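You operate a simulated robot arm through the tools that you are given. There is no shell and no other tool.

Carry out the task below with a simulated robot arm. There is one attempt and no reset: what you move stays moved.

Task
Measure the white and red paths and tag the weaker spool HOLD.
Fine: open the shutter to measure and close it again; read the orange meter; the HOLD tag stands on that spool; no connector on this bench moves.

The check looks at the end state, three seconds after you hand in, the way a careful person would. Anything else that was tipped, shoved, dropped, spilled or broken makes it a failure.

Robot
A 7-joint arm with a two-finger parallel gripper, fixed in place. Base frame: the origin is on the floor under the middle of its stand, x ahead of it, y to its left, z up. Readings come in mm, degrees, newtons and seconds.
With the tool pointing down near the work surface it reaches from about 440 to 920 mm from the base axis. Its first joint turns from -143.0 to 143.0 degrees. Payload 3 kg.
The tool frame sits at the grasp point between the pads (the TCP): z along the fingers, y along the line on which they close. The tips reach 30 mm beyond it. Largest opening 94 mm; finger width 28, thickness 10; the body of the gripper, 50 by 96 mm, starts 55 mm behind the TCP.
Orientation is that of the tool frame in the base frame, as a unit quaternion [x, y, z, w]. With the fingers straight down and closing along the base's y, the tool's x points along the base's -x, its y along +y and its z along -z.

Tools
- The arm moves only by the tool drive_tool. Its argument "increments" is one flat list of numbers, 6 for each row, row after row: the shift along the tool's x, y, z in units of 40 mm (1.0 is 40 mm), then the turn, a rotation vector about the tool's x, y, z in units of 8 degrees (1.0 is 8 degrees). In form: [dx, dy, dz, wx, wy, wz, dx, dy, dz, wx, wy, wz, ...]. A call has 1 to 20 rows; each row shifts and turns the commanded pose from where the row before left it, along the tool's axes as they then stand. "gripper" is the opening, from 0 (shut) to 1 (fully open), set as the call begins (left out, the last holds). A call with a number of a shift or a turn outside -1 to 1 is refused whole. A row lasts 0.2 s, in which the tool goes at most 50 mm and 8.6 degrees; a call with a longer step from one row to the next is refused whole, and so is a gripper value outside its range. A pose out of reach is approached as far as the arm can. The call stops where the force on the tool passes 40 N (or 10 N more than at its start, if that is more) or the arm is blocked; 0.2 s more then pass. The fingers move at their own pace (about 72 mm/s each) and stop on an object; they squeeze with about 40 N. The grip force told is the motor's: it shows also when the fingers shut on nothing. Time passes only in rows, and 0.2 s behind the last, so rows that do not move let the fingers close. The reply holds the time, the measured pose of the TCP, the force on the tool along the base axes, the opening and the grip force, in the units named above and with some noise, with the torque about the TCP (base axes, N m) and any sound that the robot's microphone picked up.
- Cameras (640 x 400 px; columns grow to the right, rows downward): "scene" is fixed at [210.3, -491.6, 1387]; the picture's right is [-0.59, -0.81, 0.00], its down [-0.59, 0.43, -0.68] and it looks along [0.55, -0.40, -0.73] (base axes); focal length 214 px, centre (320, 200). "wrist" rides on the gripper at [76, 14, -102] in the tool frame; the picture's right is [-0.18, 0.98, 0.00], its down [-0.75, -0.14, -0.64] and it looks along [-0.63, -0.12, 0.77] (tool axes); focal length 243 px, centre (320, 200). There is no depth. A picture from a camera that has moved, and an enlarged one, comes with that camera's place and axes in the base frame and with its lens. The place of the scene camera against the robot may be out by one fixed shift of up to 25 mm in any direction.
- camera(camera): a new picture of that camera. The clock stands still meanwhile.
- zoom(camera, box): a new picture of the part [left, top, right, bottom] of that camera's present view, enlarged. The clock stands still meanwhile.
- finish_job(): hands the job in; it is judged then, once.

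Places have to be worked out from the pictures, the camera data and where the tool is seen. Open the gripper and draw the arm clear of the work before you hand the job in, unless the task says otherwise.

The tools are called after "Call:" by a JSON object that holds its "fn" and its "kwargs". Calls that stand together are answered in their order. drive_tool: Moves the arm, as the interface text tells. Its arguments: {"type":"object","properties":{"increments":{"type":"array","items":{"type":"number"}},"gripper":{"type":"number"}},"required":["increments"]} The other tools are called the same way: camera (camera) takes a picture; zoom (camera, box) takes an enlarged picture of a part of a camera's view; finish_job () hands the job in.

At the start:

```text
time: 0.0
tool_pos: [492.4, 246.2, 1243.5]
tool_rot: [0.001, 1.0, -0.001, 0.0]
force: [-0.3, -0.5, -0.3]
ft_torque: [0.01, 0.02, 0.0]
width: 94.0
finger_force: 0.1
```

scene: 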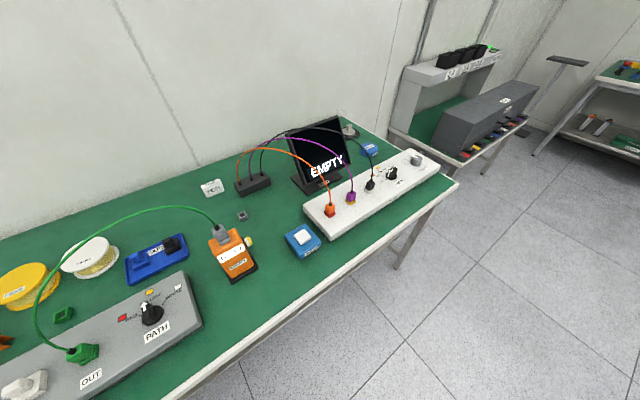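
wrist: 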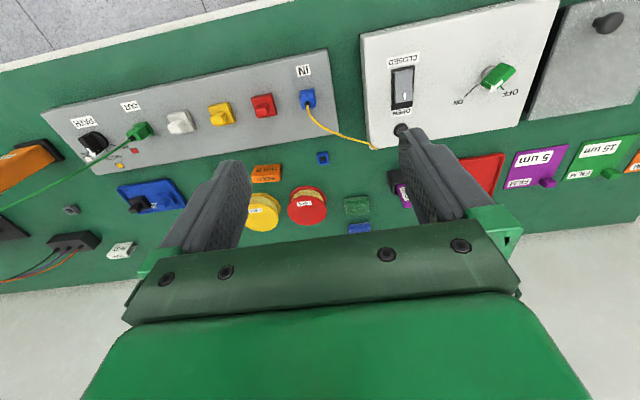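

I start by looking closely at the bench in both views before moving anything.

Call:
{"fn": "zoom", "kwargs": {"camera": "scene", "box": [0, 200, 320, 400]}}

Call:
{"fn": "zoom", "kwargs": {"camera": "wrist", "box": [0, 40, 350, 260]}}

Call:
{"fn": "zoom", "kwargs": {"camera": "wrist", "box": [320, 0, 640, 250]}}

Call:
{"fn": "zoom", "kwargs": {"camera": "scene", "box": [200, 100, 460, 290]}}

```text
2.00 times, centred on (160, 300) of scene
camera zoom: at [210.3, -491.6, 1387.0], right [-0.59, -0.81, 0.0], down [-0.59, 0.43, -0.68], along [0.55, -0.4, -0.73], focal length 429 px, centre (640, 0)
```

zoom: 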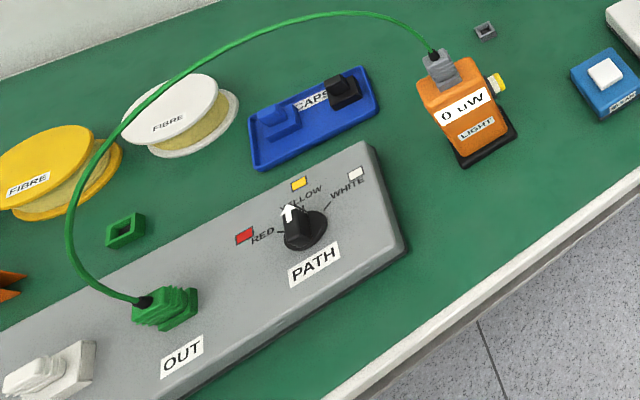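

```text
1.82 times, centred on (175, 150) of wrist
camera zoom: at [416.4, 260.2, 1346.2], right [0.18, 0.98, 0.0], down [0.75, -0.14, 0.64], along [0.63, -0.12, -0.77], focal length 441 px, centre (584, 291)
```

zoom: 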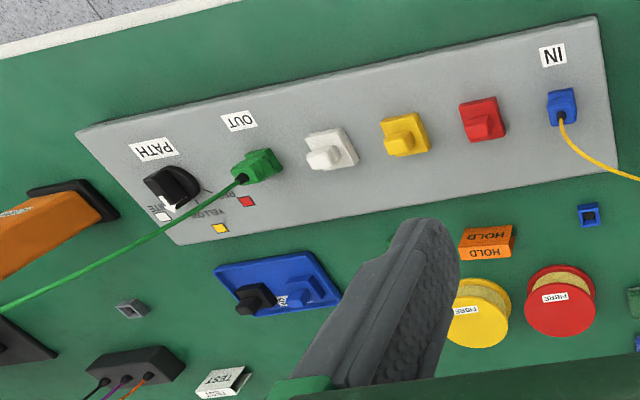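

```text
1.60 times, centred on (480, 125) of wrist
camera zoom: at [416.4, 260.2, 1346.2], right [0.18, 0.98, 0.0], down [0.75, -0.14, 0.64], along [0.63, -0.12, -0.77], focal length 388 px, centre (64, 320)
```

zoom: 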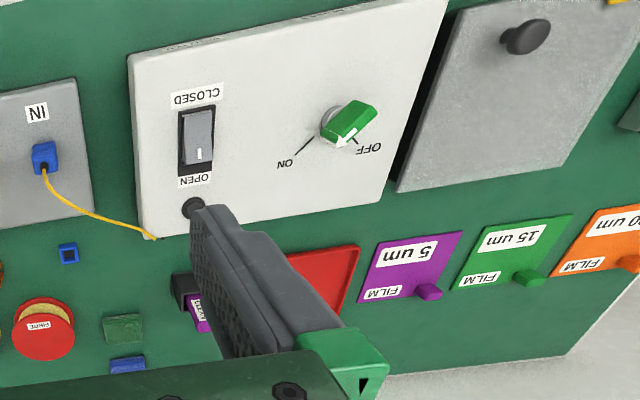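

```text
2.11 times, centred on (330, 195) of scene
camera zoom: at [210.3, -491.6, 1387.0], right [-0.59, -0.81, 0.0], down [-0.59, 0.43, -0.68], along [0.55, -0.4, -0.73], focal length 452 px, centre (299, 210)
```

zoom: 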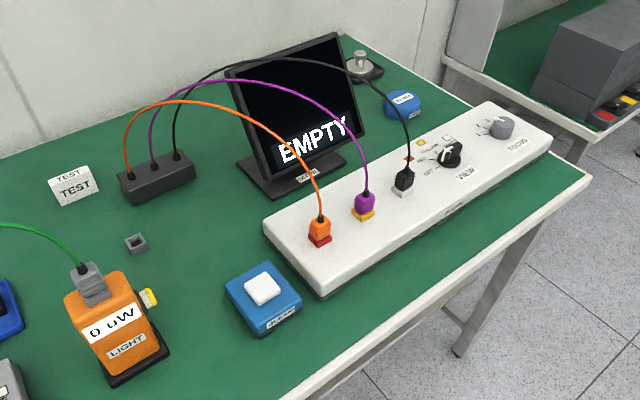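

The white source box is to the left with a CLOSED/OPEN shutter and a key; the PATH knob I triangulate near (567, -267, 860). I move the wrist camera over the source box to read its state.

Call:
{"fn": "drive_tool", "kwargs": {"increments": [-0.254, 0.814, 0.696, 0, 0, 0, -0.254, 0.814, 0.696, 0, 0, 0, -0.254, 0.814, 0.696, 0, 0, 0, -0.254, 0.814, 0.696, 0, 0, 0, -0.254, 0.814, 0.696, 0, 0, 0, -0.254, 0.814, 0.696, 0, 0, 0, -0.254, 0.814, 0.696, 0, 0, 0]}}

Call:
{"fn": "camera", "kwargs": {"camera": "wrist"}}

Call:
{"fn": "camera", "kwargs": {"camera": "scene"}}

```text
time: 1.6
tool_pos: [562.3, 471.6, 1048.1]
tool_rot: [0.001, 1.0, 0.0, 0.0]
force: [0.4, 0.1, -0.3]
ft_torque: [0.02, 0.04, 0.03]
width: 93.8
finger_force: 0.1
```

```text
taken
camera wrist: at [485.7, 486.9, 1150.3], right [0.18, 0.98, 0.0], down [0.75, -0.14, 0.64], along [0.63, -0.12, -0.77], focal length 243 px, centre (320, 200)
```

wrist: 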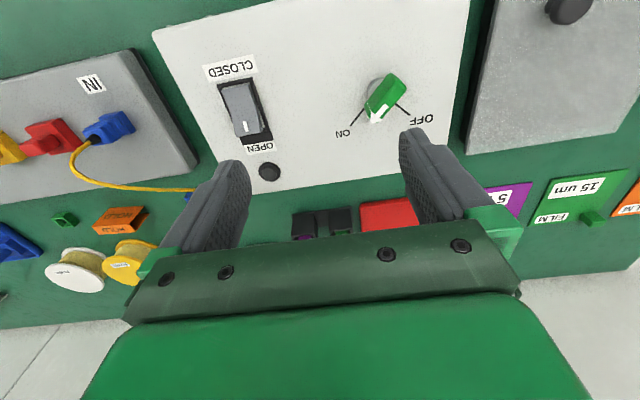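

```text
taken
```

scene: 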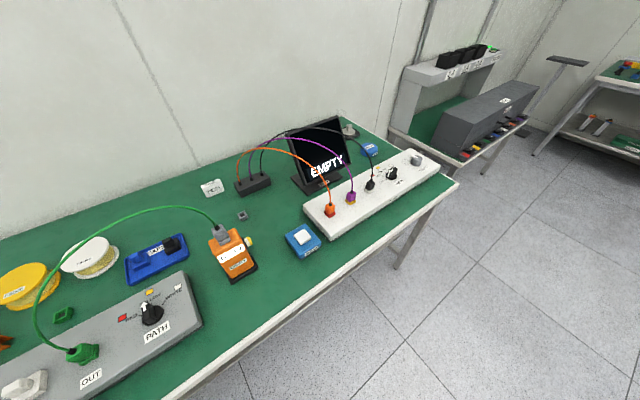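

Call:
{"fn": "zoom", "kwargs": {"camera": "wrist", "box": [180, 30, 340, 190]}}

Call:
{"fn": "zoom", "kwargs": {"camera": "wrist", "box": [310, 40, 470, 150]}}

Call:
{"fn": "zoom", "kwargs": {"camera": "wrist", "box": [0, 60, 240, 300]}}

```text
2.50 times, centred on (260, 110) of wrist
camera zoom: at [485.7, 486.9, 1150.3], right [0.18, 0.98, 0.0], down [0.75, -0.14, 0.64], along [0.63, -0.12, -0.77], focal length 606 px, centre (470, 425)
```

zoom: 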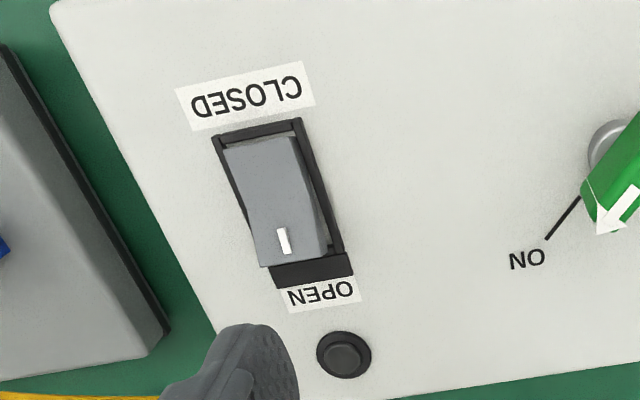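

```text
3.64 times, centred on (390, 95) of wrist
camera zoom: at [485.7, 486.9, 1150.3], right [0.18, 0.98, 0.0], down [0.75, -0.14, 0.64], along [0.63, -0.12, -0.77], focal length 882 px, centre (66, 582)
```

zoom: 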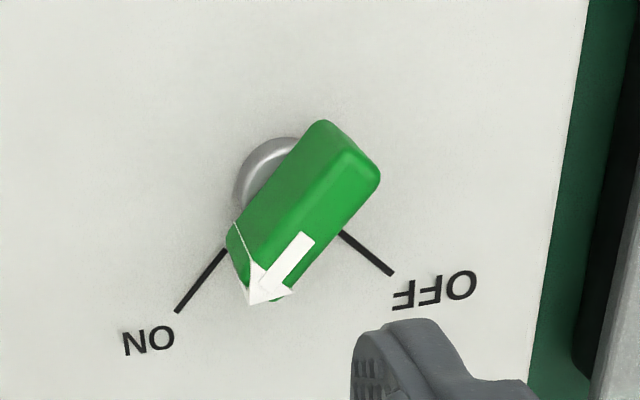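

```text
1.67 times, centred on (120, 180) of wrist
camera zoom: at [485.7, 486.9, 1150.3], right [0.18, 0.98, 0.0], down [0.75, -0.14, 0.64], along [0.63, -0.12, -0.77], focal length 404 px, centre (653, 233)
```

zoom: 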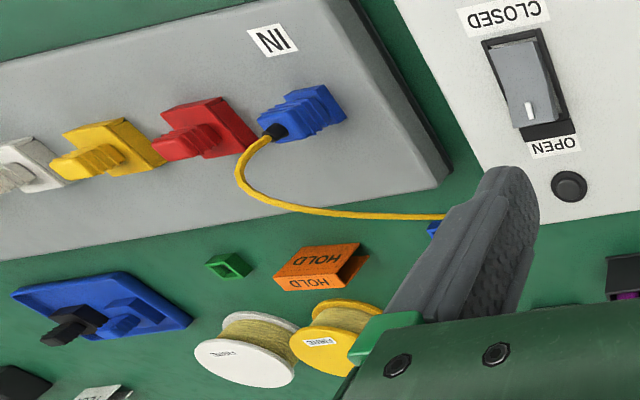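

The source key points to ON and the shutter rocker is tilted with its CLOSED end pressed, at about (566, 384, 880). The green fibre seems to arc high near the PATH knob, so I pull back toward the robot and look at the knob and the meter from a safe spot.

Call:
{"fn": "drive_tool", "kwargs": {"increments": [0.5125, -0.7625, -0.6375, 0, 0, 0, 0.5125, -0.7625, -0.6375, 0, 0, 0, 0.5125, -0.7625, -0.6375, 0, 0, 0, 0.5125, -0.7625, -0.6375, 0, 0, 0]}}

Call:
{"fn": "drive_tool", "kwargs": {"increments": [0.033, -0.967, 0, 0, 0, 0, 0.033, -0.967, 0, 0, 0, 0, 0.033, -0.967, 0, 0, 0, 0, 0.033, -0.967, 0, 0, 0, 0, 0.033, -0.967, 0, 0, 0, 0, 0.033, -0.967, 0, 0, 0, 0, 0.033, -0.967, 0, 0, 0, 0, 0.033, -0.967, 0, 0, 0, 0, 0.033, -0.967, 0, 0, 0, 0, 0.033, -0.967, 0, 0, 0, 0, 0.033, -0.967, 0, 0, 0, 0, 0.033, -0.967, 0, 0, 0, 0, 0.033, -0.967, 0, 0, 0, 0]}}

Call:
{"fn": "camera", "kwargs": {"camera": "wrist"}}

Call:
{"fn": "camera", "kwargs": {"camera": "scene"}}

```text
time: 2.6
tool_pos: [477.3, 351.1, 1148.8]
tool_rot: [0.0, 1.0, -0.001, 0.0]
force: [-0.4, -0.7, 0.1]
ft_torque: [0.02, -0.01, 0.01]
width: 94.0
finger_force: 0.1
```

```text
time: 5.4
tool_pos: [461.9, -151.8, 1151.6]
tool_rot: [-0.001, 1.0, 0.001, 0.0]
force: [0.5, -1.0, -0.1]
ft_torque: [0.02, 0.01, 0.01]
width: 93.9
finger_force: 0.0
```

```text
taken
camera wrist: at [387.5, -137.3, 1255.2], right [0.18, 0.98, 0.0], down [0.75, -0.14, 0.64], along [0.63, -0.12, -0.77], focal length 243 px, centre (320, 200)
```

wrist: 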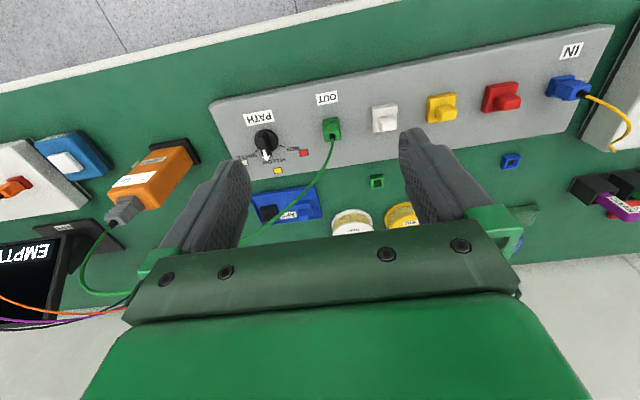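

```text
taken
```

scene: 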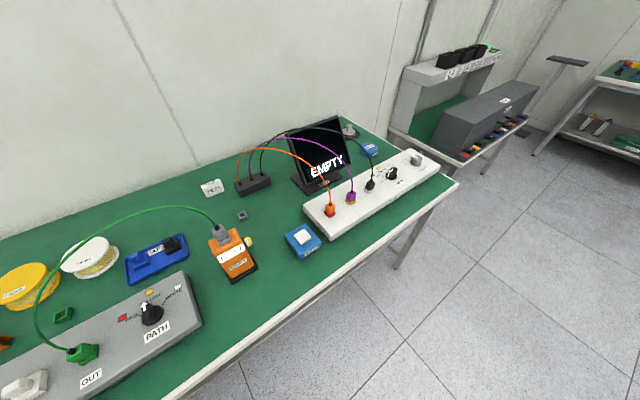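

The green fibre leaves OUT nearly vertically and passes right above the PATH knob at roughly z = 1090, so I'll have to approach the knob tilted from the robot side. I zoom in on knob, meter and fibre.

Call:
{"fn": "zoom", "kwargs": {"camera": "wrist", "box": [200, 80, 360, 200]}}

Call:
{"fn": "zoom", "kwargs": {"camera": "wrist", "box": [40, 120, 220, 300]}}

Call:
{"fn": "zoom", "kwargs": {"camera": "scene", "box": [100, 270, 210, 350]}}

Call:
{"fn": "zoom", "kwargs": {"camera": "scene", "box": [190, 200, 290, 290]}}

Call:
{"fn": "zoom", "kwargs": {"camera": "wrist", "box": [320, 80, 560, 260]}}

```text
3.33 times, centred on (280, 140) of wrist
camera zoom: at [387.5, -137.3, 1255.2], right [0.18, 0.98, 0.0], down [0.75, -0.14, 0.64], along [0.63, -0.12, -0.77], focal length 809 px, centre (453, 400)
```

zoom: 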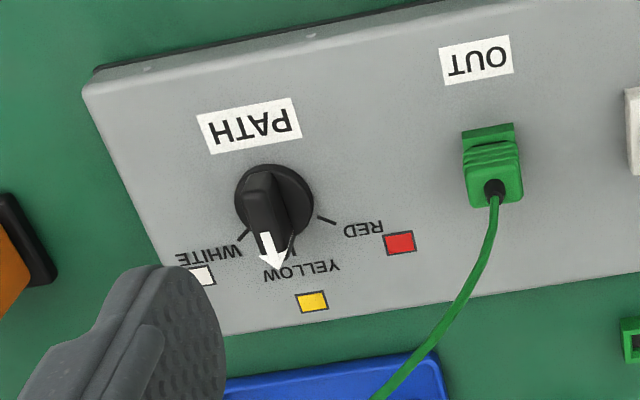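

```text
2.22 times, centred on (130, 210) of wrist
camera zoom: at [387.5, -137.3, 1255.2], right [0.18, 0.98, 0.0], down [0.75, -0.14, 0.64], along [0.63, -0.12, -0.77], focal length 539 px, centre (742, 178)
```

zoom: 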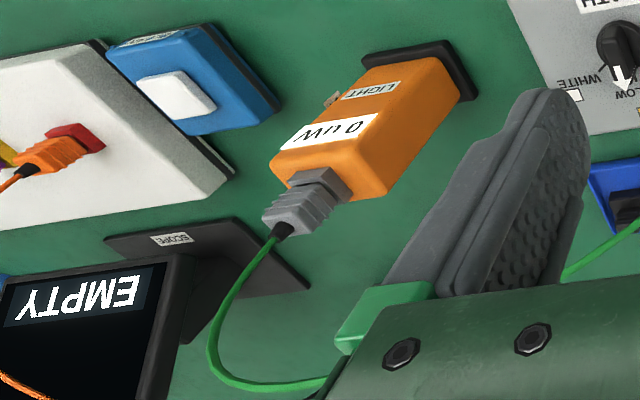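

```text
5.00 times, centred on (155, 310) of scene
camera zoom: at [210.3, -491.6, 1387.0], right [-0.59, -0.81, 0.0], down [-0.59, 0.43, -0.68], along [0.55, -0.4, -0.73], focal length 1072 px, centre (1145, -350)
```

zoom: 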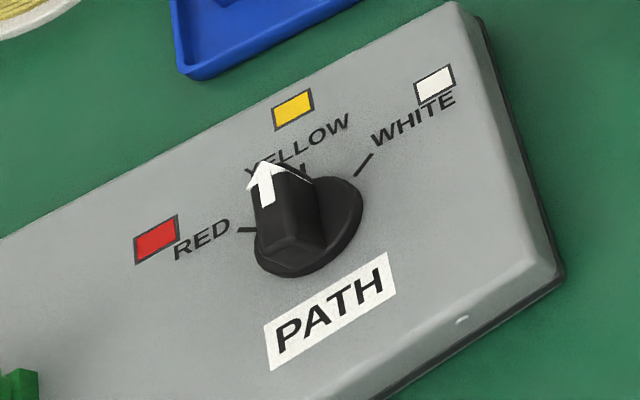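

```text
4.44 times, centred on (240, 245) of scene
camera zoom: at [210.3, -491.6, 1387.0], right [-0.59, -0.81, 0.0], down [-0.59, 0.43, -0.68], along [0.55, -0.4, -0.73], focal length 953 px, centre (676, 0)
```

zoom: 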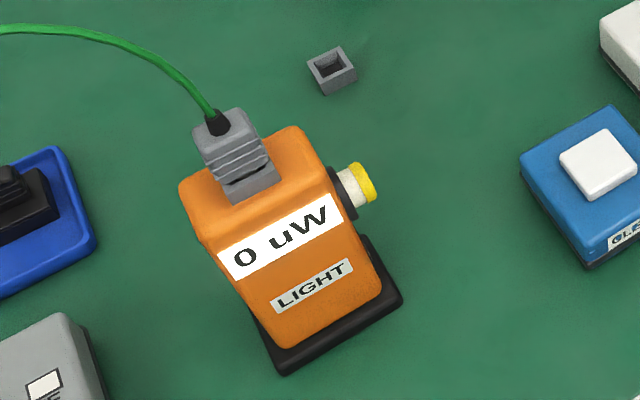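

```text
2.22 times, centred on (440, 170) of wrist
camera zoom: at [387.5, -137.3, 1255.2], right [0.18, 0.98, 0.0], down [0.75, -0.14, 0.64], along [0.63, -0.12, -0.77], focal length 539 px, centre (53, 267)
```

zoom: 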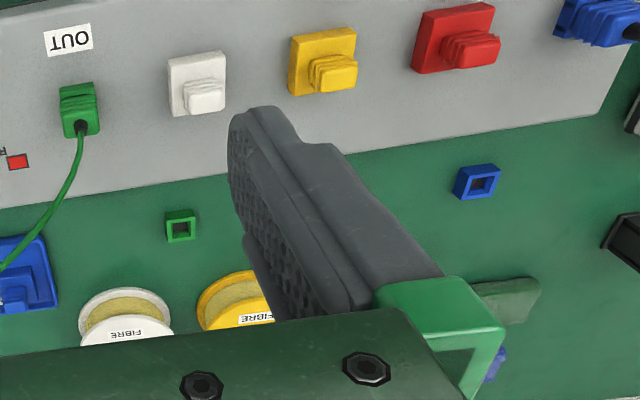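

The meter is legible from the scene camera (0 uW now), the knob is at about (562, -268) pointing at YELLOW with ticks at about ±50°. I go back to the source box, closing the fingers, to stop above the OPEN end of the shutter rocker.

Call:
{"fn": "drive_tool", "kwargs": {"increments": [0, 0.959, 0, 0, 0, 0, 0, 0.959, 0, 0, 0, 0, 0, 0.959, 0, 0, 0, 0, 0, 0.959, 0, 0, 0, 0, 0, 0.959, 0, 0, 0, 0, 0, 0.959, 0, 0, 0, 0, 0, 0.959, 0, 0, 0, 0, 0, 0.959, 0, 0, 0, 0, 0, 0.959, 0, 0, 0, 0, 0, 0.959, 0, 0, 0, 0, 0, 0.959, 0, 0, 0, 0, 0, 0.959, 0, 0, 0, 0, 0, 0.959, 0, 0, 0, 0, 0, 0.959, 0, 0, 0, 0], "gripper": 0}}

Call:
{"fn": "drive_tool", "kwargs": {"increments": [-0.55, 0, 0.833, 0, 0, 0, -0.55, 0, 0.833, 0, 0, 0, -0.55, 0, 0.833, 0, 0, 0, -0.55, 0, 0.833, 0, 0, 0, -0.55, 0, 0.833, 0, 0, 0, -0.55, 0, 0.833, 0, 0, 0], "gripper": 0}}

Call:
{"fn": "camera", "kwargs": {"camera": "wrist"}}

```text
time: 8.4
tool_pos: [464.6, 388.5, 1153.4]
tool_rot: [-0.001, 1.0, 0.0, 0.0]
force: [0.6, -0.6, 0.0]
ft_torque: [0.01, 0.02, -0.01]
width: 0.0
finger_force: 32.7
```

```text
time: 9.8
tool_pos: [595.7, 388.6, 952.8]
tool_rot: [-0.001, 1.0, 0.0, 0.0]
force: [0.1, -0.4, -0.1]
ft_torque: [-0.02, 0.02, 0.04]
width: 0.0
finger_force: 33.5
```

```text
taken
camera wrist: at [520.9, 402.2, 1054.4], right [0.18, 0.98, 0.0], down [0.75, -0.14, 0.64], along [0.63, -0.12, -0.77], focal length 243 px, centre (320, 200)
```

wrist: 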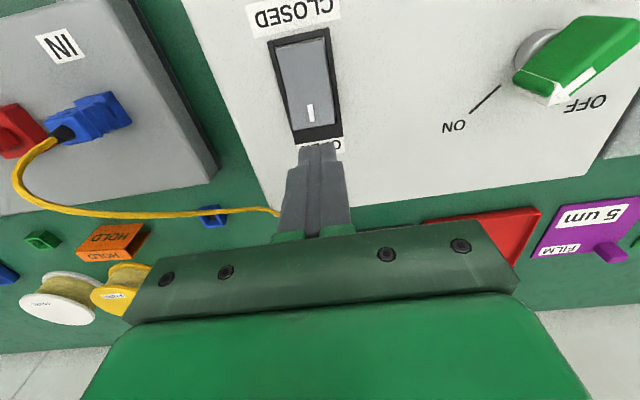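

The tip hangs just beyond the rocker's OPEN end; I zoom to check the alignment before pressing.

Call:
{"fn": "zoom", "kwargs": {"camera": "wrist", "box": [240, 0, 400, 160]}}

```text
2.50 times, centred on (320, 80) of wrist
camera zoom: at [520.9, 402.2, 1054.4], right [0.18, 0.98, 0.0], down [0.75, -0.14, 0.64], along [0.63, -0.12, -0.77], focal length 606 px, centre (320, 500)
```

zoom: 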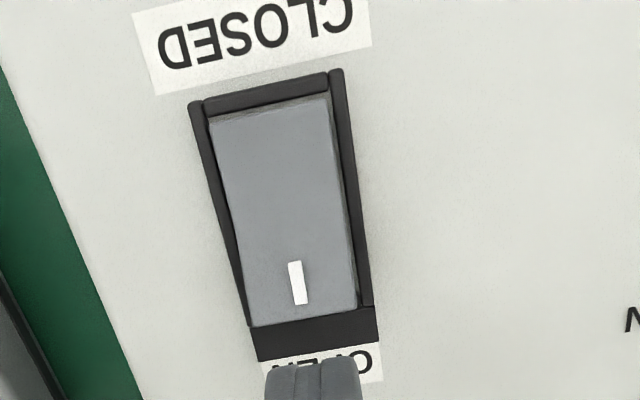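

The rocker's OPEN end is at x≈591, y≈384. I shift 5 mm to -y and press straight down slowly, stopping on force or when the tip has gone about 10 mm past contact.

Call:
{"fn": "drive_tool", "kwargs": {"increments": [0.05, -0.11, 0, 0, 0, 0, 0, 0, 0.25, 0, 0, 0, 0, 0, 0.25, 0, 0, 0, 0, 0, 0.25, 0, 0, 0, 0, 0, 0.1, 0, 0, 0, 0, 0, 0.1, 0, 0, 0, 0, 0, 0.1, 0, 0, 0, 0, 0, 0.1, 0, 0, 0], "gripper": 0}}

```text
time: 11.5
tool_pos: [596.3, 382.8, 910.8]
tool_rot: [0.0, 1.0, 0.001, 0.003]
force: [0.8, -0.5, 8.6]
ft_torque: [0.01, 0.12, -0.05]
width: 0.0
finger_force: 32.8
heard: click
stopped in row 8: the force on the tool passed its limit at 48 N (the readings are from after the stop); the commanded pose is now the measured one
```

A click was heard as the rocker went down. I lift off 40 mm and look at both the rocker and the meter.

Call:
{"fn": "drive_tool", "kwargs": {"increments": [0, 0, -0.5, 0, 0, 0, 0, 0, -0.75, 0, 0, 0, 0, 0, 0, 0, 0, 0]}}

Call:
{"fn": "zoom", "kwargs": {"camera": "wrist", "box": [240, 0, 400, 160]}}

Call:
{"fn": "zoom", "kwargs": {"camera": "scene", "box": [190, 200, 290, 290]}}

```text
time: 12.3
tool_pos: [595.0, 382.3, 960.4]
tool_rot: [0.0, 1.0, 0.002, 0.002]
force: [-1.0, 0.2, 0.3]
ft_torque: [-0.01, -0.01, 0.04]
width: 0.2
finger_force: 33.0
```

```text
2.50 times, centred on (320, 80) of wrist
camera zoom: at [519.8, 396.7, 1063.1], right [0.18, 0.98, 0.0], down [0.75, -0.14, 0.64], along [0.63, -0.12, -0.76], focal length 606 px, centre (320, 500)
```

zoom: 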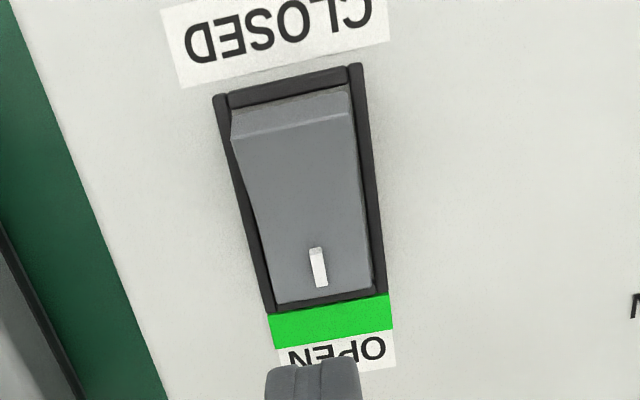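

```text
4.44 times, centred on (240, 245) of scene
camera zoom: at [210.3, -491.6, 1387.0], right [-0.59, -0.81, 0.0], down [-0.59, 0.43, -0.68], along [0.55, -0.4, -0.73], focal length 953 px, centre (676, 0)
```

zoom: 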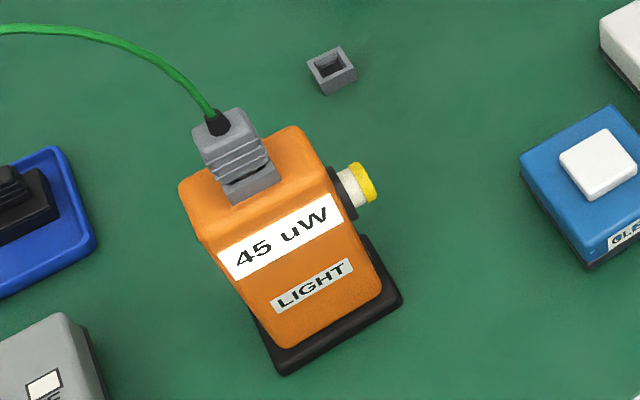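

Shutter is open (green strip shows) and the current yellow path reads 45 uW. Now I retreat up and toward the robot and travel across to the PATH knob side.

Call:
{"fn": "drive_tool", "kwargs": {"increments": [0.6, 0, -0.792, 0, 0, 0, 0.6, 0, -0.792, 0, 0, 0, 0.6, 0, -0.792, 0, 0, 0, 0.6, 0, -0.792, 0, 0, 0, 0.6, 0, -0.792, 0, 0, 0, 0.6, 0, -0.792, 0, 0, 0]}}

Call:
{"fn": "drive_tool", "kwargs": {"increments": [0, -0.981, 0, 0, 0, 0, 0, -0.981, 0, 0, 0, 0, 0, -0.981, 0, 0, 0, 0, 0, -0.981, 0, 0, 0, 0, 0, -0.981, 0, 0, 0, 0, 0, -0.981, 0, 0, 0, 0, 0, -0.981, 0, 0, 0, 0, 0, -0.981, 0, 0, 0, 0, 0, -0.981, 0, 0, 0, 0, 0, -0.981, 0, 0, 0, 0, 0, -0.981, 0, 0, 0, 0, 0, -0.981, 0, 0, 0, 0, 0, -0.981, 0, 0, 0, 0, 0, -0.981, 0, 0, 0, 0, 0, -0.981, 0, 0, 0, 0, 0, -0.981, 0, 0, 0, 0, 0, -0.981, 0, 0, 0, 0]}}

Call:
{"fn": "camera", "kwargs": {"camera": "wrist"}}

Call:
{"fn": "camera", "kwargs": {"camera": "scene"}}

```text
time: 13.7
tool_pos: [449.4, 379.9, 1148.0]
tool_rot: [0.0, 1.0, 0.001, 0.002]
force: [-0.2, -0.5, -0.4]
ft_torque: [-0.04, 0.0, -0.02]
width: 0.0
finger_force: 33.1
```

```text
time: 17.3
tool_pos: [448.6, -285.1, 1148.2]
tool_rot: [0.001, 1.0, 0.0, 0.003]
force: [-0.1, -0.3, 0.3]
ft_torque: [0.03, -0.02, 0.02]
width: 0.0
finger_force: 32.4
```

```text
taken
camera wrist: at [372.8, -271.7, 1251.2], right [0.18, 0.98, 0.0], down [0.75, -0.14, 0.65], along [0.63, -0.12, -0.76], focal length 243 px, centre (320, 200)
```

wrist: 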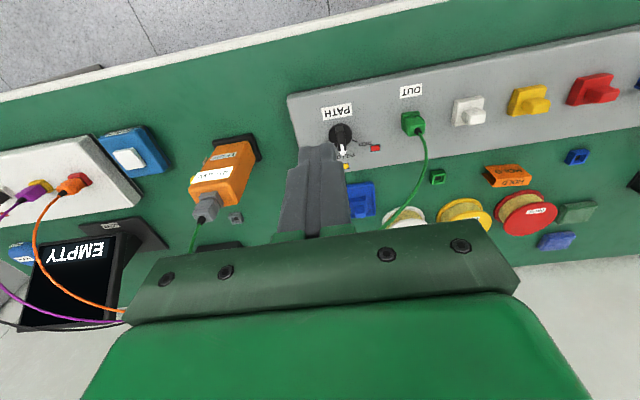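

```text
taken
```

scene: 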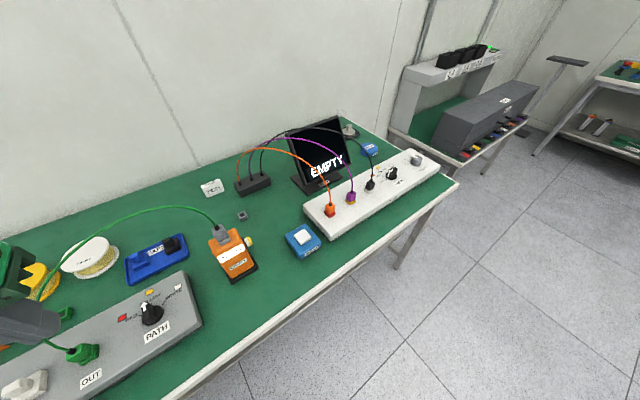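

The arm is on the robot side of the fibre with clearance. I zoom in on the knob from here to refine its place and height.

Call:
{"fn": "zoom", "kwargs": {"camera": "wrist", "box": [280, 80, 460, 200]}}

Call:
{"fn": "zoom", "kwargs": {"camera": "scene", "box": [0, 200, 240, 360]}}

Call:
{"fn": "zoom", "kwargs": {"camera": "wrist", "box": [380, 130, 620, 270]}}

```text
3.33 times, centred on (370, 140) of wrist
camera zoom: at [372.8, -271.7, 1251.2], right [0.18, 0.98, 0.0], down [0.75, -0.14, 0.65], along [0.63, -0.12, -0.76], focal length 809 px, centre (153, 400)
```

zoom: 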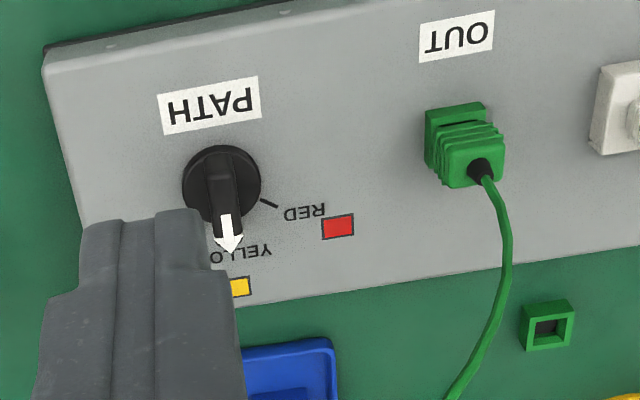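

```text
2.50 times, centred on (120, 280) of scene
camera zoom: at [210.3, -491.6, 1387.0], right [-0.59, -0.81, 0.0], down [-0.59, 0.43, -0.68], along [0.55, -0.4, -0.73], focal length 536 px, centre (820, 0)
```

zoom: 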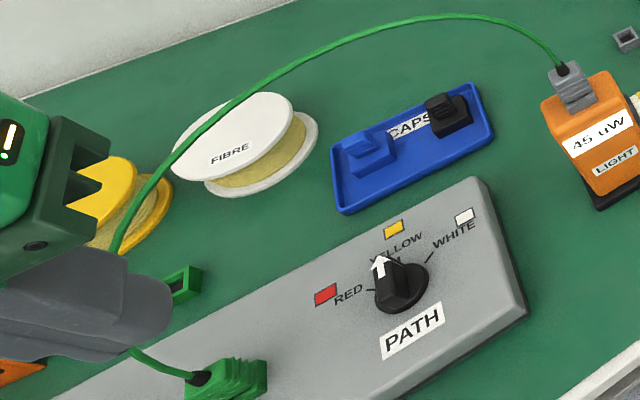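

```text
2.67 times, centred on (500, 200) of wrist
camera zoom: at [372.8, -271.7, 1251.2], right [0.18, 0.98, 0.0], down [0.75, -0.14, 0.65], along [0.63, -0.12, -0.76], focal length 647 px, centre (-160, 200)
```

zoom: 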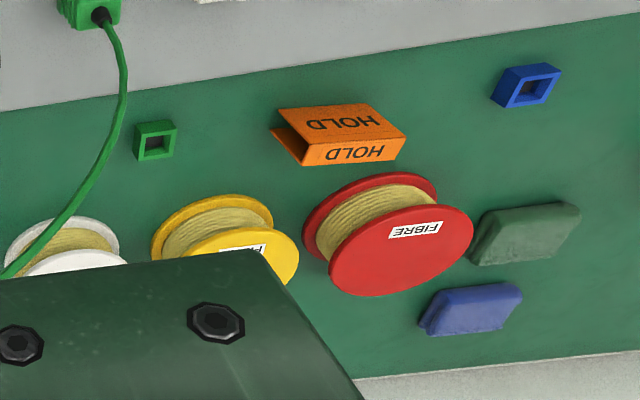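

Fibre triangulates to about x≈565 from z≈880 at OUT up to z≈1080 at y≈-245; the knob centre is near (561, -270). I tilt the tool 40° so the fingers point forward-down and the hand stays on the robot side.

Call:
{"fn": "drive_tool", "kwargs": {"increments": [0, 0, 0, 0, -1, 0, 0, 0, 0, 0, -1, 0, 0, 0, 0, 0, -1, 0, 0, 0, 0, 0, -1, 0, 0, 0, 0, 0, -1, 0, 0, 0, 0, 0, 0, 0]}}

Call:
{"fn": "camera", "kwargs": {"camera": "wrist"}}

Call:
{"fn": "camera", "kwargs": {"camera": "scene"}}

```text
time: 18.7
tool_pos: [450.0, -285.3, 1148.5]
tool_rot: [0.0, 0.939, 0.001, 0.345]
force: [-0.2, 0.2, 0.0]
ft_torque: [0.0, 0.02, -0.04]
width: 0.0
finger_force: 32.6
```

```text
taken
camera wrist: at [326.2, -271.1, 1177.4], right [0.14, 0.98, 0.12], down [0.16, -0.14, 0.98], along [0.98, -0.12, -0.18], focal length 243 px, centre (320, 200)
```

wrist: 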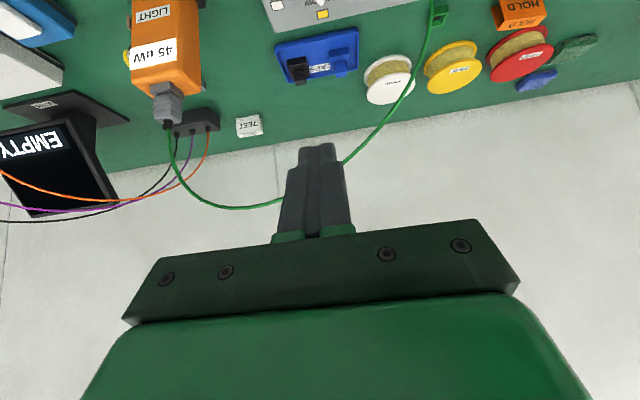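

```text
taken
```

scene: 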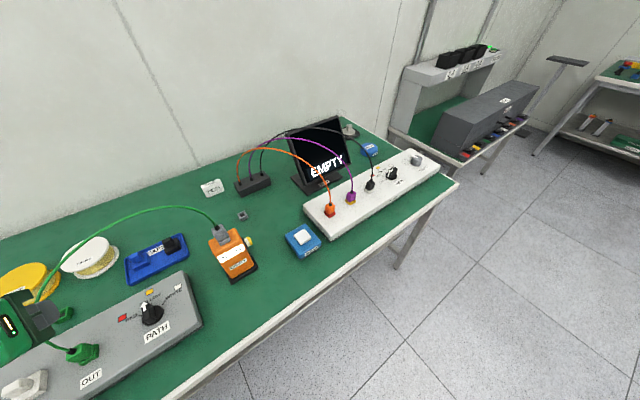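

The fibre passes about (565, -270, 1098), so with this tilt the hand stays some 150 mm away from it. I lower the tool, still well short of the panel, to see the knob from the side and get its heights.

Call:
{"fn": "drive_tool", "kwargs": {"increments": [0.637, 0, 0.758, 0, 0, 0, 0.637, 0, 0.758, 0, 0, 0, 0.637, 0, 0.758, 0, 0, 0, 0.637, 0, 0.758, 0, 0, 0, 0.637, 0, 0.758, 0, 0, 0]}}

Call:
{"fn": "camera", "kwargs": {"camera": "wrist"}}

Call:
{"fn": "zoom", "kwargs": {"camera": "wrist", "box": [270, 60, 430, 180]}}

```text
time: 19.9
tool_pos: [454.8, -291.8, 951.6]
tool_rot: [0.001, 0.939, 0.001, 0.344]
force: [0.4, 0.2, 0.9]
ft_torque: [-0.04, 0.02, -0.01]
width: 0.0
finger_force: 33.2
out of reach, approached as far as the arm can: row 5
```

```text
taken
camera wrist: at [331.4, -276.6, 981.1], right [0.14, 0.98, 0.12], down [0.16, -0.14, 0.98], along [0.98, -0.12, -0.18], focal length 243 px, centre (320, 200)
```

wrist: 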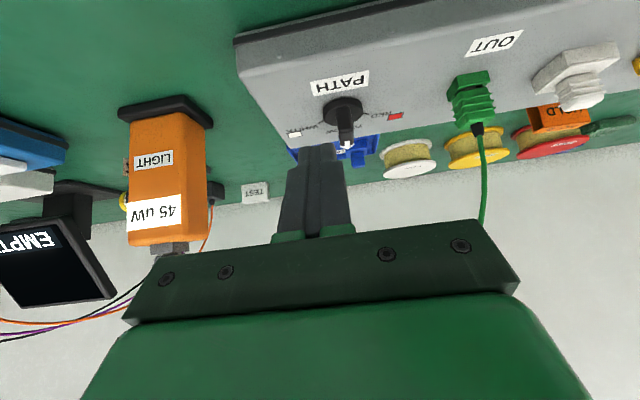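

```text
3.33 times, centred on (350, 120) of wrist
camera zoom: at [331.4, -276.6, 981.1], right [0.14, 0.98, 0.12], down [0.16, -0.14, 0.98], along [0.98, -0.12, -0.18], focal length 809 px, centre (220, 467)
```

zoom: 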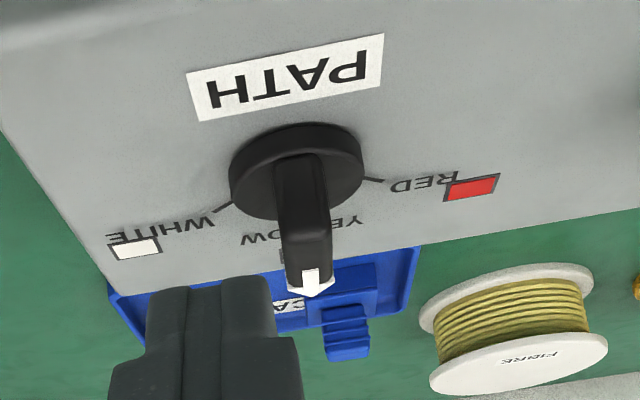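

From here the knob reads as a disc (top z≈859) with a bar about 13 mm wide, 47 mm long, top z≈881, centred near (562, -270). I'll straddle the bar with slightly opened fingers from the robot side; first a pre-grasp pose 60 mm back along the tool axis.

Call:
{"fn": "drive_tool", "kwargs": {"increments": [-0.3025, 0.182, 0.3475, 0, 0, 0, -0.3025, 0.182, 0.3475, 0, 0, 0, -0.3025, 0.182, 0.3475, 0, 0, 0, 0, 0, 0, 0, 0, 0], "gripper": 0.34}}

Call:
{"fn": "zoom", "kwargs": {"camera": "wrist", "box": [220, 40, 420, 200]}}

Call:
{"fn": "zoom", "kwargs": {"camera": "scene", "box": [0, 200, 240, 360]}}

```text
time: 20.9
tool_pos: [509.6, -267.5, 943.1]
tool_rot: [0.001, 0.939, 0.002, 0.344]
force: [1.0, -1.0, -0.5]
ft_torque: [0.02, 0.01, 0.0]
width: 32.2
finger_force: 0.0
```

```text
2.50 times, centred on (320, 120) of wrist
camera zoom: at [386.7, -252.8, 972.3], right [0.14, 0.98, 0.12], down [0.16, -0.14, 0.98], along [0.98, -0.12, -0.18], focal length 606 px, centre (320, 400)
```

zoom: 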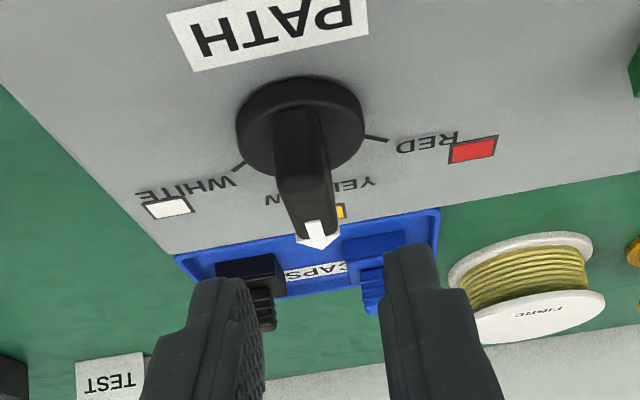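

```text
2.50 times, centred on (120, 280) of scene
camera zoom: at [210.3, -491.6, 1387.0], right [-0.59, -0.81, 0.0], down [-0.59, 0.43, -0.68], along [0.55, -0.4, -0.73], focal length 536 px, centre (820, 0)
```

zoom: 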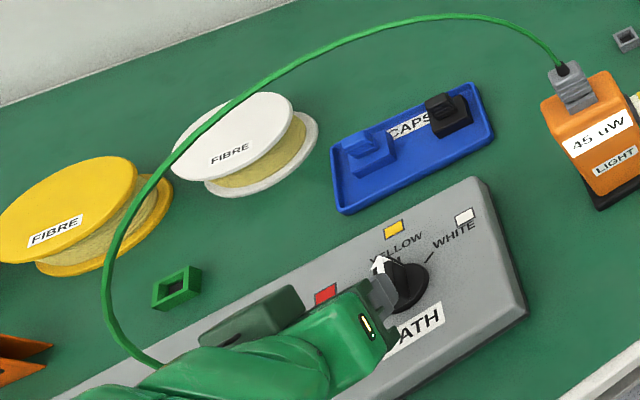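

The fingers are lined up either side of the bar (bar centre ≈ (564, -270)). I advance 61 mm along the tool axis to straddle it.

Call:
{"fn": "drive_tool", "kwargs": {"increments": [-0.006, -0.0156, 0.383, 0, 0, 0, -0.006, -0.0156, 0.383, 0, 0, 0, -0.006, -0.0156, 0.383, 0, 0, 0, -0.006, -0.0156, 0.383, 0, 0, 0], "gripper": 0.34}}

Call:
{"fn": "zoom", "kwargs": {"camera": "wrist", "box": [220, 40, 420, 200]}}

Call:
{"fn": "zoom", "kwargs": {"camera": "scene", "box": [60, 240, 240, 360]}}

```text
time: 21.9
tool_pos: [550.6, -268.5, 896.6]
tool_rot: [0.0, 0.939, 0.0, 0.345]
force: [-0.1, -0.2, 0.1]
ft_torque: [-0.02, -0.01, 0.01]
width: 32.0
finger_force: 0.0
```

```text
2.50 times, centred on (320, 120) of wrist
camera zoom: at [426.6, -254.6, 927.0], right [0.14, 0.98, 0.12], down [0.16, -0.14, 0.98], along [0.98, -0.12, -0.18], focal length 606 px, centre (320, 400)
```

zoom: 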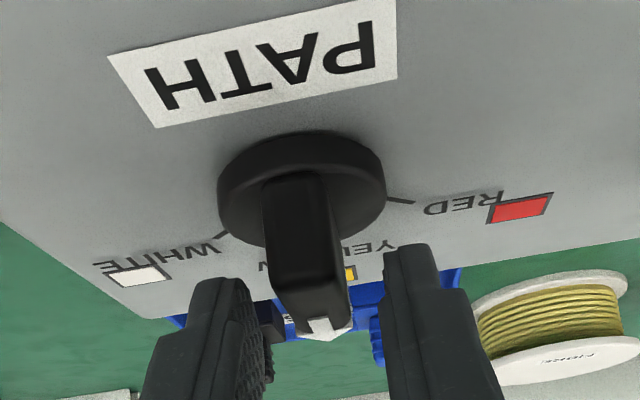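

```text
3.33 times, centred on (150, 300) of scene
camera zoom: at [210.3, -491.6, 1387.0], right [-0.59, -0.81, 0.0], down [-0.59, 0.43, -0.68], along [0.55, -0.4, -0.73], focal length 715 px, centre (887, -133)
```

zoom: 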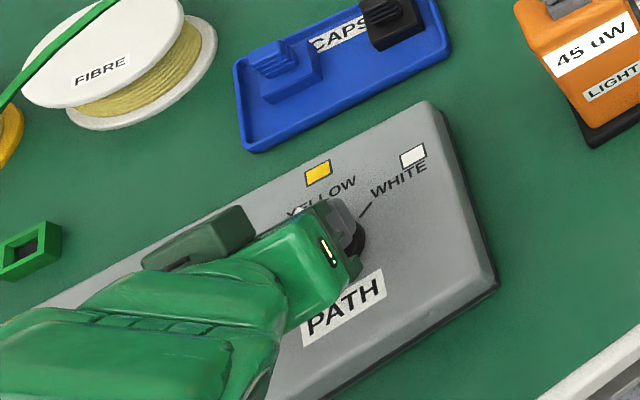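

The bar sits between the fingers, tips about 9 mm above the disc. I lower 3 mm, then close on the bar.

Call:
{"fn": "drive_tool", "kwargs": {"increments": [0.0485, -0.03, 0.057, 0, 0, 0, 0, 0, 0, 0, 0, 0], "gripper": 0.34}}

Call:
{"fn": "drive_tool", "kwargs": {"increments": [0, 0, 0, 0, 0, 0, 0, 0, 0, 0, 0, 0, 0, 0, 0, 0, 0, 0], "gripper": 0}}

Call:
{"fn": "zoom", "kwargs": {"camera": "wrist", "box": [220, 40, 420, 200]}}

```text
time: 22.5
tool_pos: [550.0, -270.2, 894.4]
tool_rot: [0.0, 0.939, 0.001, 0.344]
force: [0.0, -0.3, -0.2]
ft_torque: [-0.03, -0.01, 0.0]
width: 32.1
finger_force: 0.0
```

```text
time: 23.3
tool_pos: [549.9, -269.8, 894.3]
tool_rot: [0.0, 0.939, 0.002, 0.345]
force: [0.8, 2.7, 1.7]
ft_torque: [-0.22, -0.17, 0.05]
width: 15.1
finger_force: 44.7
```

```text
2.50 times, centred on (320, 120) of wrist
camera zoom: at [426.4, -255.6, 923.8], right [0.14, 0.98, 0.12], down [0.16, -0.14, 0.98], along [0.98, -0.12, -0.18], focal length 606 px, centre (320, 400)
```

zoom: 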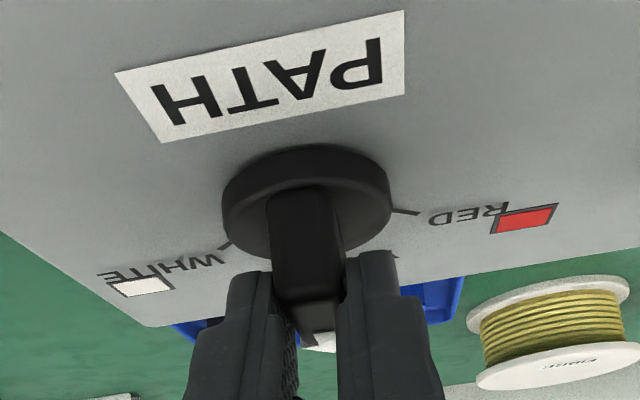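

The bar is gripped (15 mm, only ~3 N side load). I turn it about the vertical axis through the knob toward RED, first 25°, to see how it behaves.

Call:
{"fn": "drive_tool", "kwargs": {"increments": [-0.0015, -0.0354, 0.0012, -0.5047, 0, -0.5961, -0.0015, -0.0354, 0.0012, -0.5047, 0, -0.5961, -0.0015, -0.0354, 0.0012, -0.5047, 0, -0.5961, -0.0015, -0.0354, 0.0012, -0.5047, 0, -0.5961], "gripper": 0}}

Call:
{"fn": "zoom", "kwargs": {"camera": "wrist", "box": [220, 40, 420, 200]}}

Call:
{"fn": "zoom", "kwargs": {"camera": "scene", "box": [0, 200, 280, 390]}}

```text
time: 24.3
tool_pos: [550.9, -276.4, 893.9]
tool_rot: [-0.203, 0.916, 0.075, 0.337]
force: [20.9, -18.4, -18.5]
ft_torque: [-0.72, 0.13, -0.39]
width: 14.8
finger_force: 45.2
```

```text
2.50 times, centred on (320, 120) of wrist
camera zoom: at [433.2, -316.1, 923.5], right [-0.29, 0.95, 0.12], down [0.2, -0.06, 0.98], along [0.94, 0.31, -0.18], focal length 606 px, centre (320, 400)
```

zoom: 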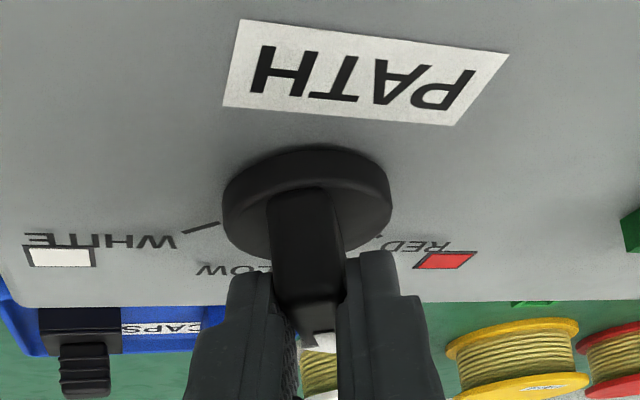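

```text
2.11 times, centred on (140, 295) of scene
camera zoom: at [210.3, -491.6, 1387.0], right [-0.59, -0.81, 0.0], down [-0.59, 0.43, -0.68], along [0.55, -0.4, -0.73], focal length 452 px, centre (699, 0)
```

zoom: 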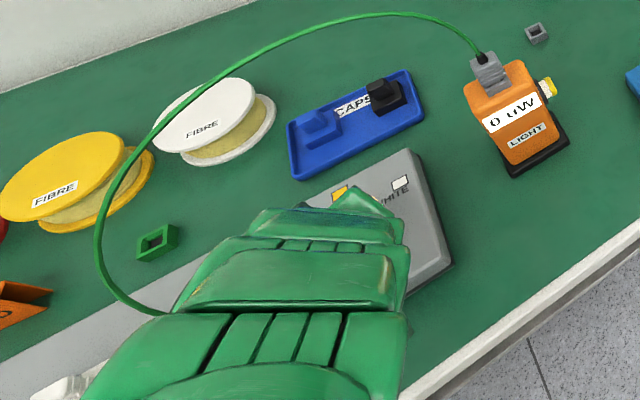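

The knob follows (meter 0 uW between positions), but there is ~30 N side load, so my turning centre is slightly off. I relax it with a small shift toward -v and down before turning on.

Call:
{"fn": "drive_tool", "kwargs": {"increments": [0.007, -0.035, 0.015, 0, 0, 0, 0, 0, 0, 0, 0, 0], "gripper": 0}}

```text
time: 24.9
tool_pos: [551.0, -276.3, 894.7]
tool_rot: [-0.203, 0.916, 0.077, 0.337]
force: [9.0, -3.8, 0.4]
ft_torque: [-0.02, -0.78, -0.11]
width: 14.9
finger_force: 44.6
```

That cut the load to about 10 N. I continue the last 25° toward RED with the corrected turning radius.

Call:
{"fn": "drive_tool", "kwargs": {"increments": [-0.0044, -0.0508, 0.0037, -0.5047, 0, -0.5961, -0.0044, -0.0508, 0.0037, -0.5047, 0, -0.5961, -0.0044, -0.0508, 0.0037, -0.5047, 0, -0.5961, -0.0044, -0.0508, 0.0037, -0.5047, 0, -0.5961, 0, 0, 0, 0, 0, 0], "gripper": 0}}

Call:
{"fn": "zoom", "kwargs": {"camera": "wrist", "box": [220, 40, 420, 200]}}

Call:
{"fn": "zoom", "kwargs": {"camera": "scene", "box": [0, 200, 280, 390]}}

```text
time: 25.5
tool_pos: [551.8, -277.5, 893.9]
tool_rot: [-0.275, 0.897, 0.105, 0.328]
force: [-6.4, 7.0, 13.5]
ft_torque: [-0.38, 0.24, 0.17]
width: 15.1
finger_force: 45.1
stopped in row 2: the force on the tool passed its limit at 44 N (the readings are from after the stop); the commanded pose is now the measured one
```

```text
2.50 times, centred on (320, 120) of wrist
camera zoom: at [442.6, -336.8, 923.5], right [-0.44, 0.89, 0.12], down [0.21, -0.03, 0.98], along [0.87, 0.45, -0.18], focal length 606 px, centre (320, 400)
```

zoom: 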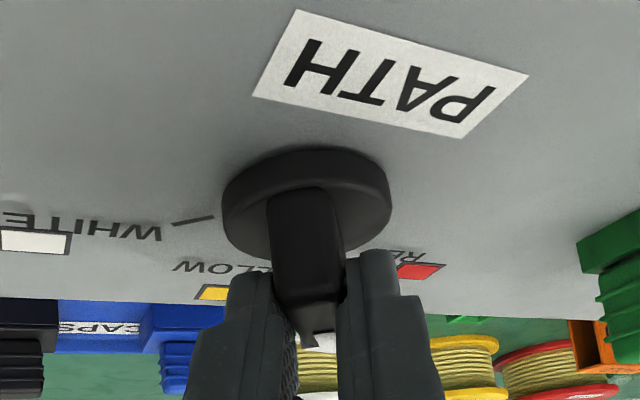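

```text
2.11 times, centred on (140, 295) of scene
camera zoom: at [210.3, -491.6, 1387.0], right [-0.59, -0.81, 0.0], down [-0.59, 0.43, -0.68], along [0.55, -0.4, -0.73], focal length 452 px, centre (699, 0)
```

zoom: 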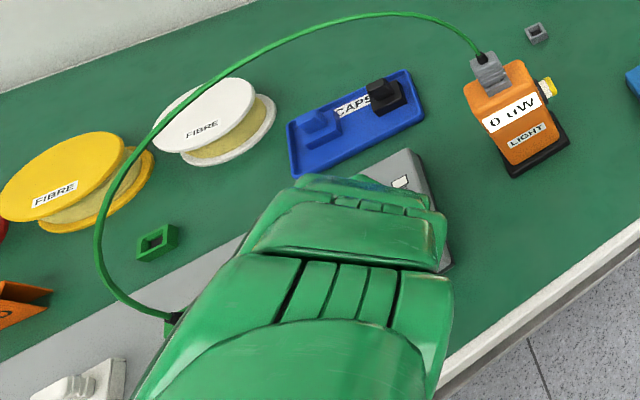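

It stopped at yaw 34° with a brief 44 N; the readings suggest the turning radius is nearer 14–15 mm and I'm ~1 mm low. I continue the last 16° with those corrections.

Call:
{"fn": "drive_tool", "kwargs": {"increments": [-0.0056, -0.029, -0.0041, -0.431, 0, -0.509, -0.0056, -0.029, -0.0041, -0.431, 0, -0.509, -0.0056, -0.029, -0.0041, -0.431, 0, -0.509, 0, 0, 0, 0, 0, 0], "gripper": 0}}

Call:
{"fn": "zoom", "kwargs": {"camera": "wrist", "box": [220, 40, 420, 200]}}

Call:
{"fn": "zoom", "kwargs": {"camera": "scene", "box": [0, 200, 280, 390]}}

```text
time: 26.5
tool_pos: [555.3, -282.8, 894.3]
tool_rot: [-0.398, 0.85, 0.148, 0.311]
force: [10.6, -8.2, -16.4]
ft_torque: [-1.33, 0.41, -0.18]
width: 15.2
finger_force: 45.5
```

```text
2.50 times, centred on (320, 120) of wrist
camera zoom: at [465.7, -368.5, 924.0], right [-0.67, 0.74, 0.12], down [0.21, 0.03, 0.98], along [0.71, 0.68, -0.18], focal length 606 px, centre (320, 400)
```

zoom: 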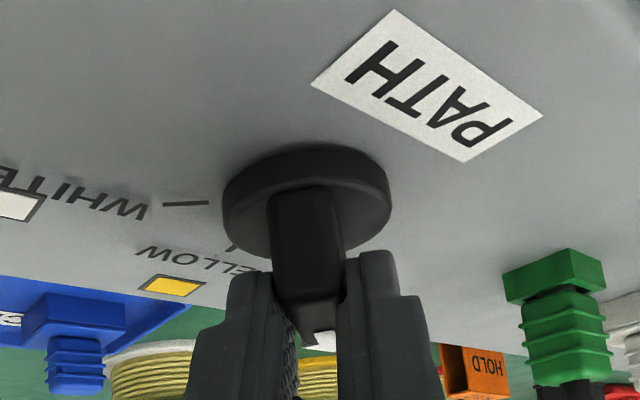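

```text
2.11 times, centred on (140, 295) of scene
camera zoom: at [210.3, -491.6, 1387.0], right [-0.59, -0.81, 0.0], down [-0.59, 0.43, -0.68], along [0.55, -0.4, -0.73], focal length 452 px, centre (699, 0)
```

zoom: 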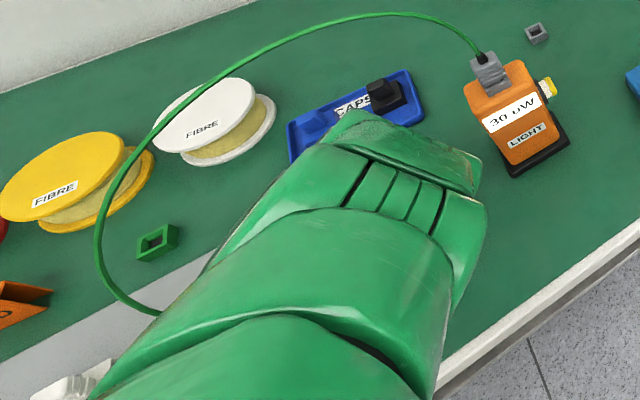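

The knob is at about 50° (RED) and the meter shows a value again; I zoom in to read it for certain.

Call:
{"fn": "zoom", "kwargs": {"camera": "scene", "box": [200, 210, 280, 270]}}

Call:
{"fn": "camera", "kwargs": {"camera": "scene"}}

```text
6.67 times, centred on (240, 240) of scene
camera zoom: at [210.3, -491.6, 1387.0], right [-0.59, -0.81, 0.0], down [-0.59, 0.43, -0.68], along [0.55, -0.4, -0.73], focal length 1430 px, centre (853, -67)
```

zoom: 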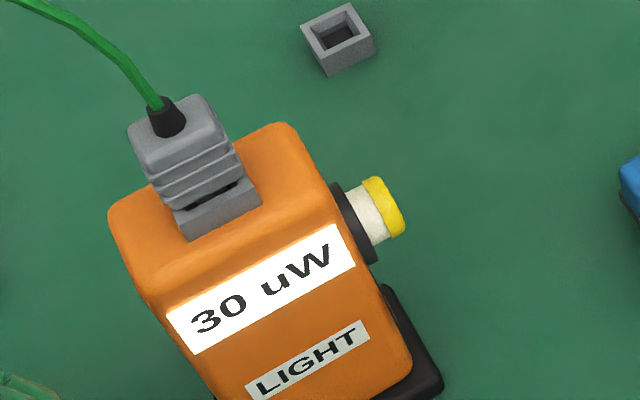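

```text
taken
```

scene: 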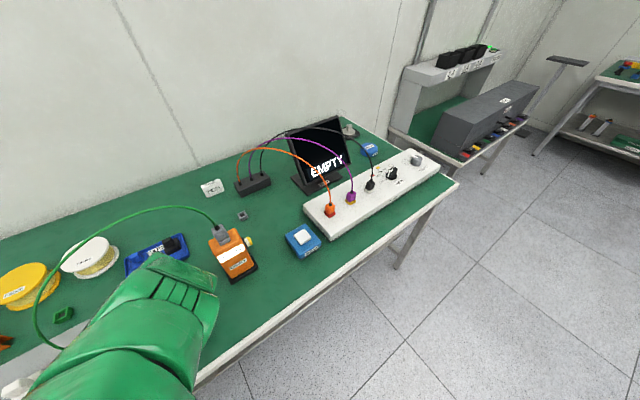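

RED path reads 30 uW. I relieve the side load with a small shift before turning back toward YELLOW/WHITE.

Call:
{"fn": "drive_tool", "kwargs": {"increments": [0.03, -0.055, 0.0, 0, 0, 0, 0, 0, 0, 0, 0, 0], "gripper": 0}}

```text
time: 27.2
tool_pos: [555.5, -282.6, 894.3]
tool_rot: [-0.399, 0.849, 0.151, 0.311]
force: [-11.2, -1.6, 4.3]
ft_torque: [-0.54, -0.12, 0.13]
width: 14.8
finger_force: 44.8
stopped in row 2: the force on the tool passed its limit at 41 N (the readings are from after the stop); the commanded pose is now the measured one
```

Load is now low. I open the fingers a little to check that the knob really stands at RED by itself.

Call:
{"fn": "drive_tool", "kwargs": {"increments": [0, 0, 0, 0, 0, 0, 0, 0, 0, 0, 0, 0], "gripper": 0.34}}

Call:
{"fn": "zoom", "kwargs": {"camera": "wrist", "box": [220, 40, 420, 200]}}

Call:
{"fn": "zoom", "kwargs": {"camera": "scene", "box": [200, 210, 280, 270]}}

```text
time: 27.8
tool_pos: [554.7, -281.5, 893.5]
tool_rot: [-0.398, 0.849, 0.151, 0.312]
force: [-0.1, 0.3, -0.2]
ft_torque: [0.03, 0.02, 0.03]
width: 32.3
finger_force: 0.1
```

```text
2.50 times, centred on (320, 120) of wrist
camera zoom: at [466.4, -369.1, 923.4], right [-0.67, 0.73, 0.13], down [0.21, 0.03, 0.98], along [0.71, 0.68, -0.17], focal length 606 px, centre (320, 400)
```

zoom: 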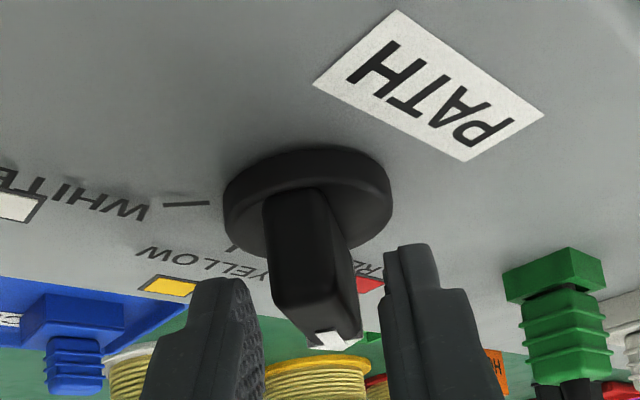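

```text
6.67 times, centred on (240, 240) of scene
camera zoom: at [210.3, -491.6, 1387.0], right [-0.59, -0.81, 0.0], down [-0.59, 0.43, -0.68], along [0.55, -0.4, -0.73], focal length 1430 px, centre (853, -67)
```

zoom: 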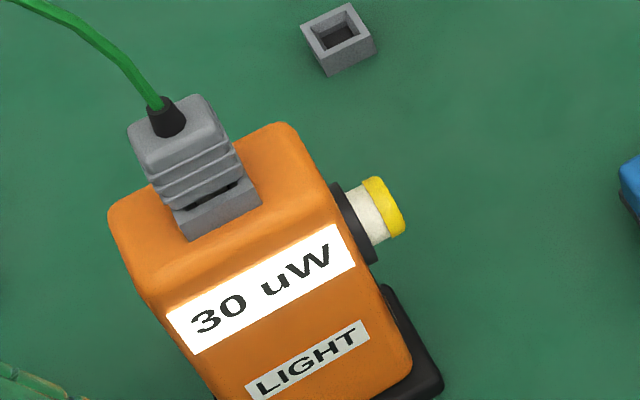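

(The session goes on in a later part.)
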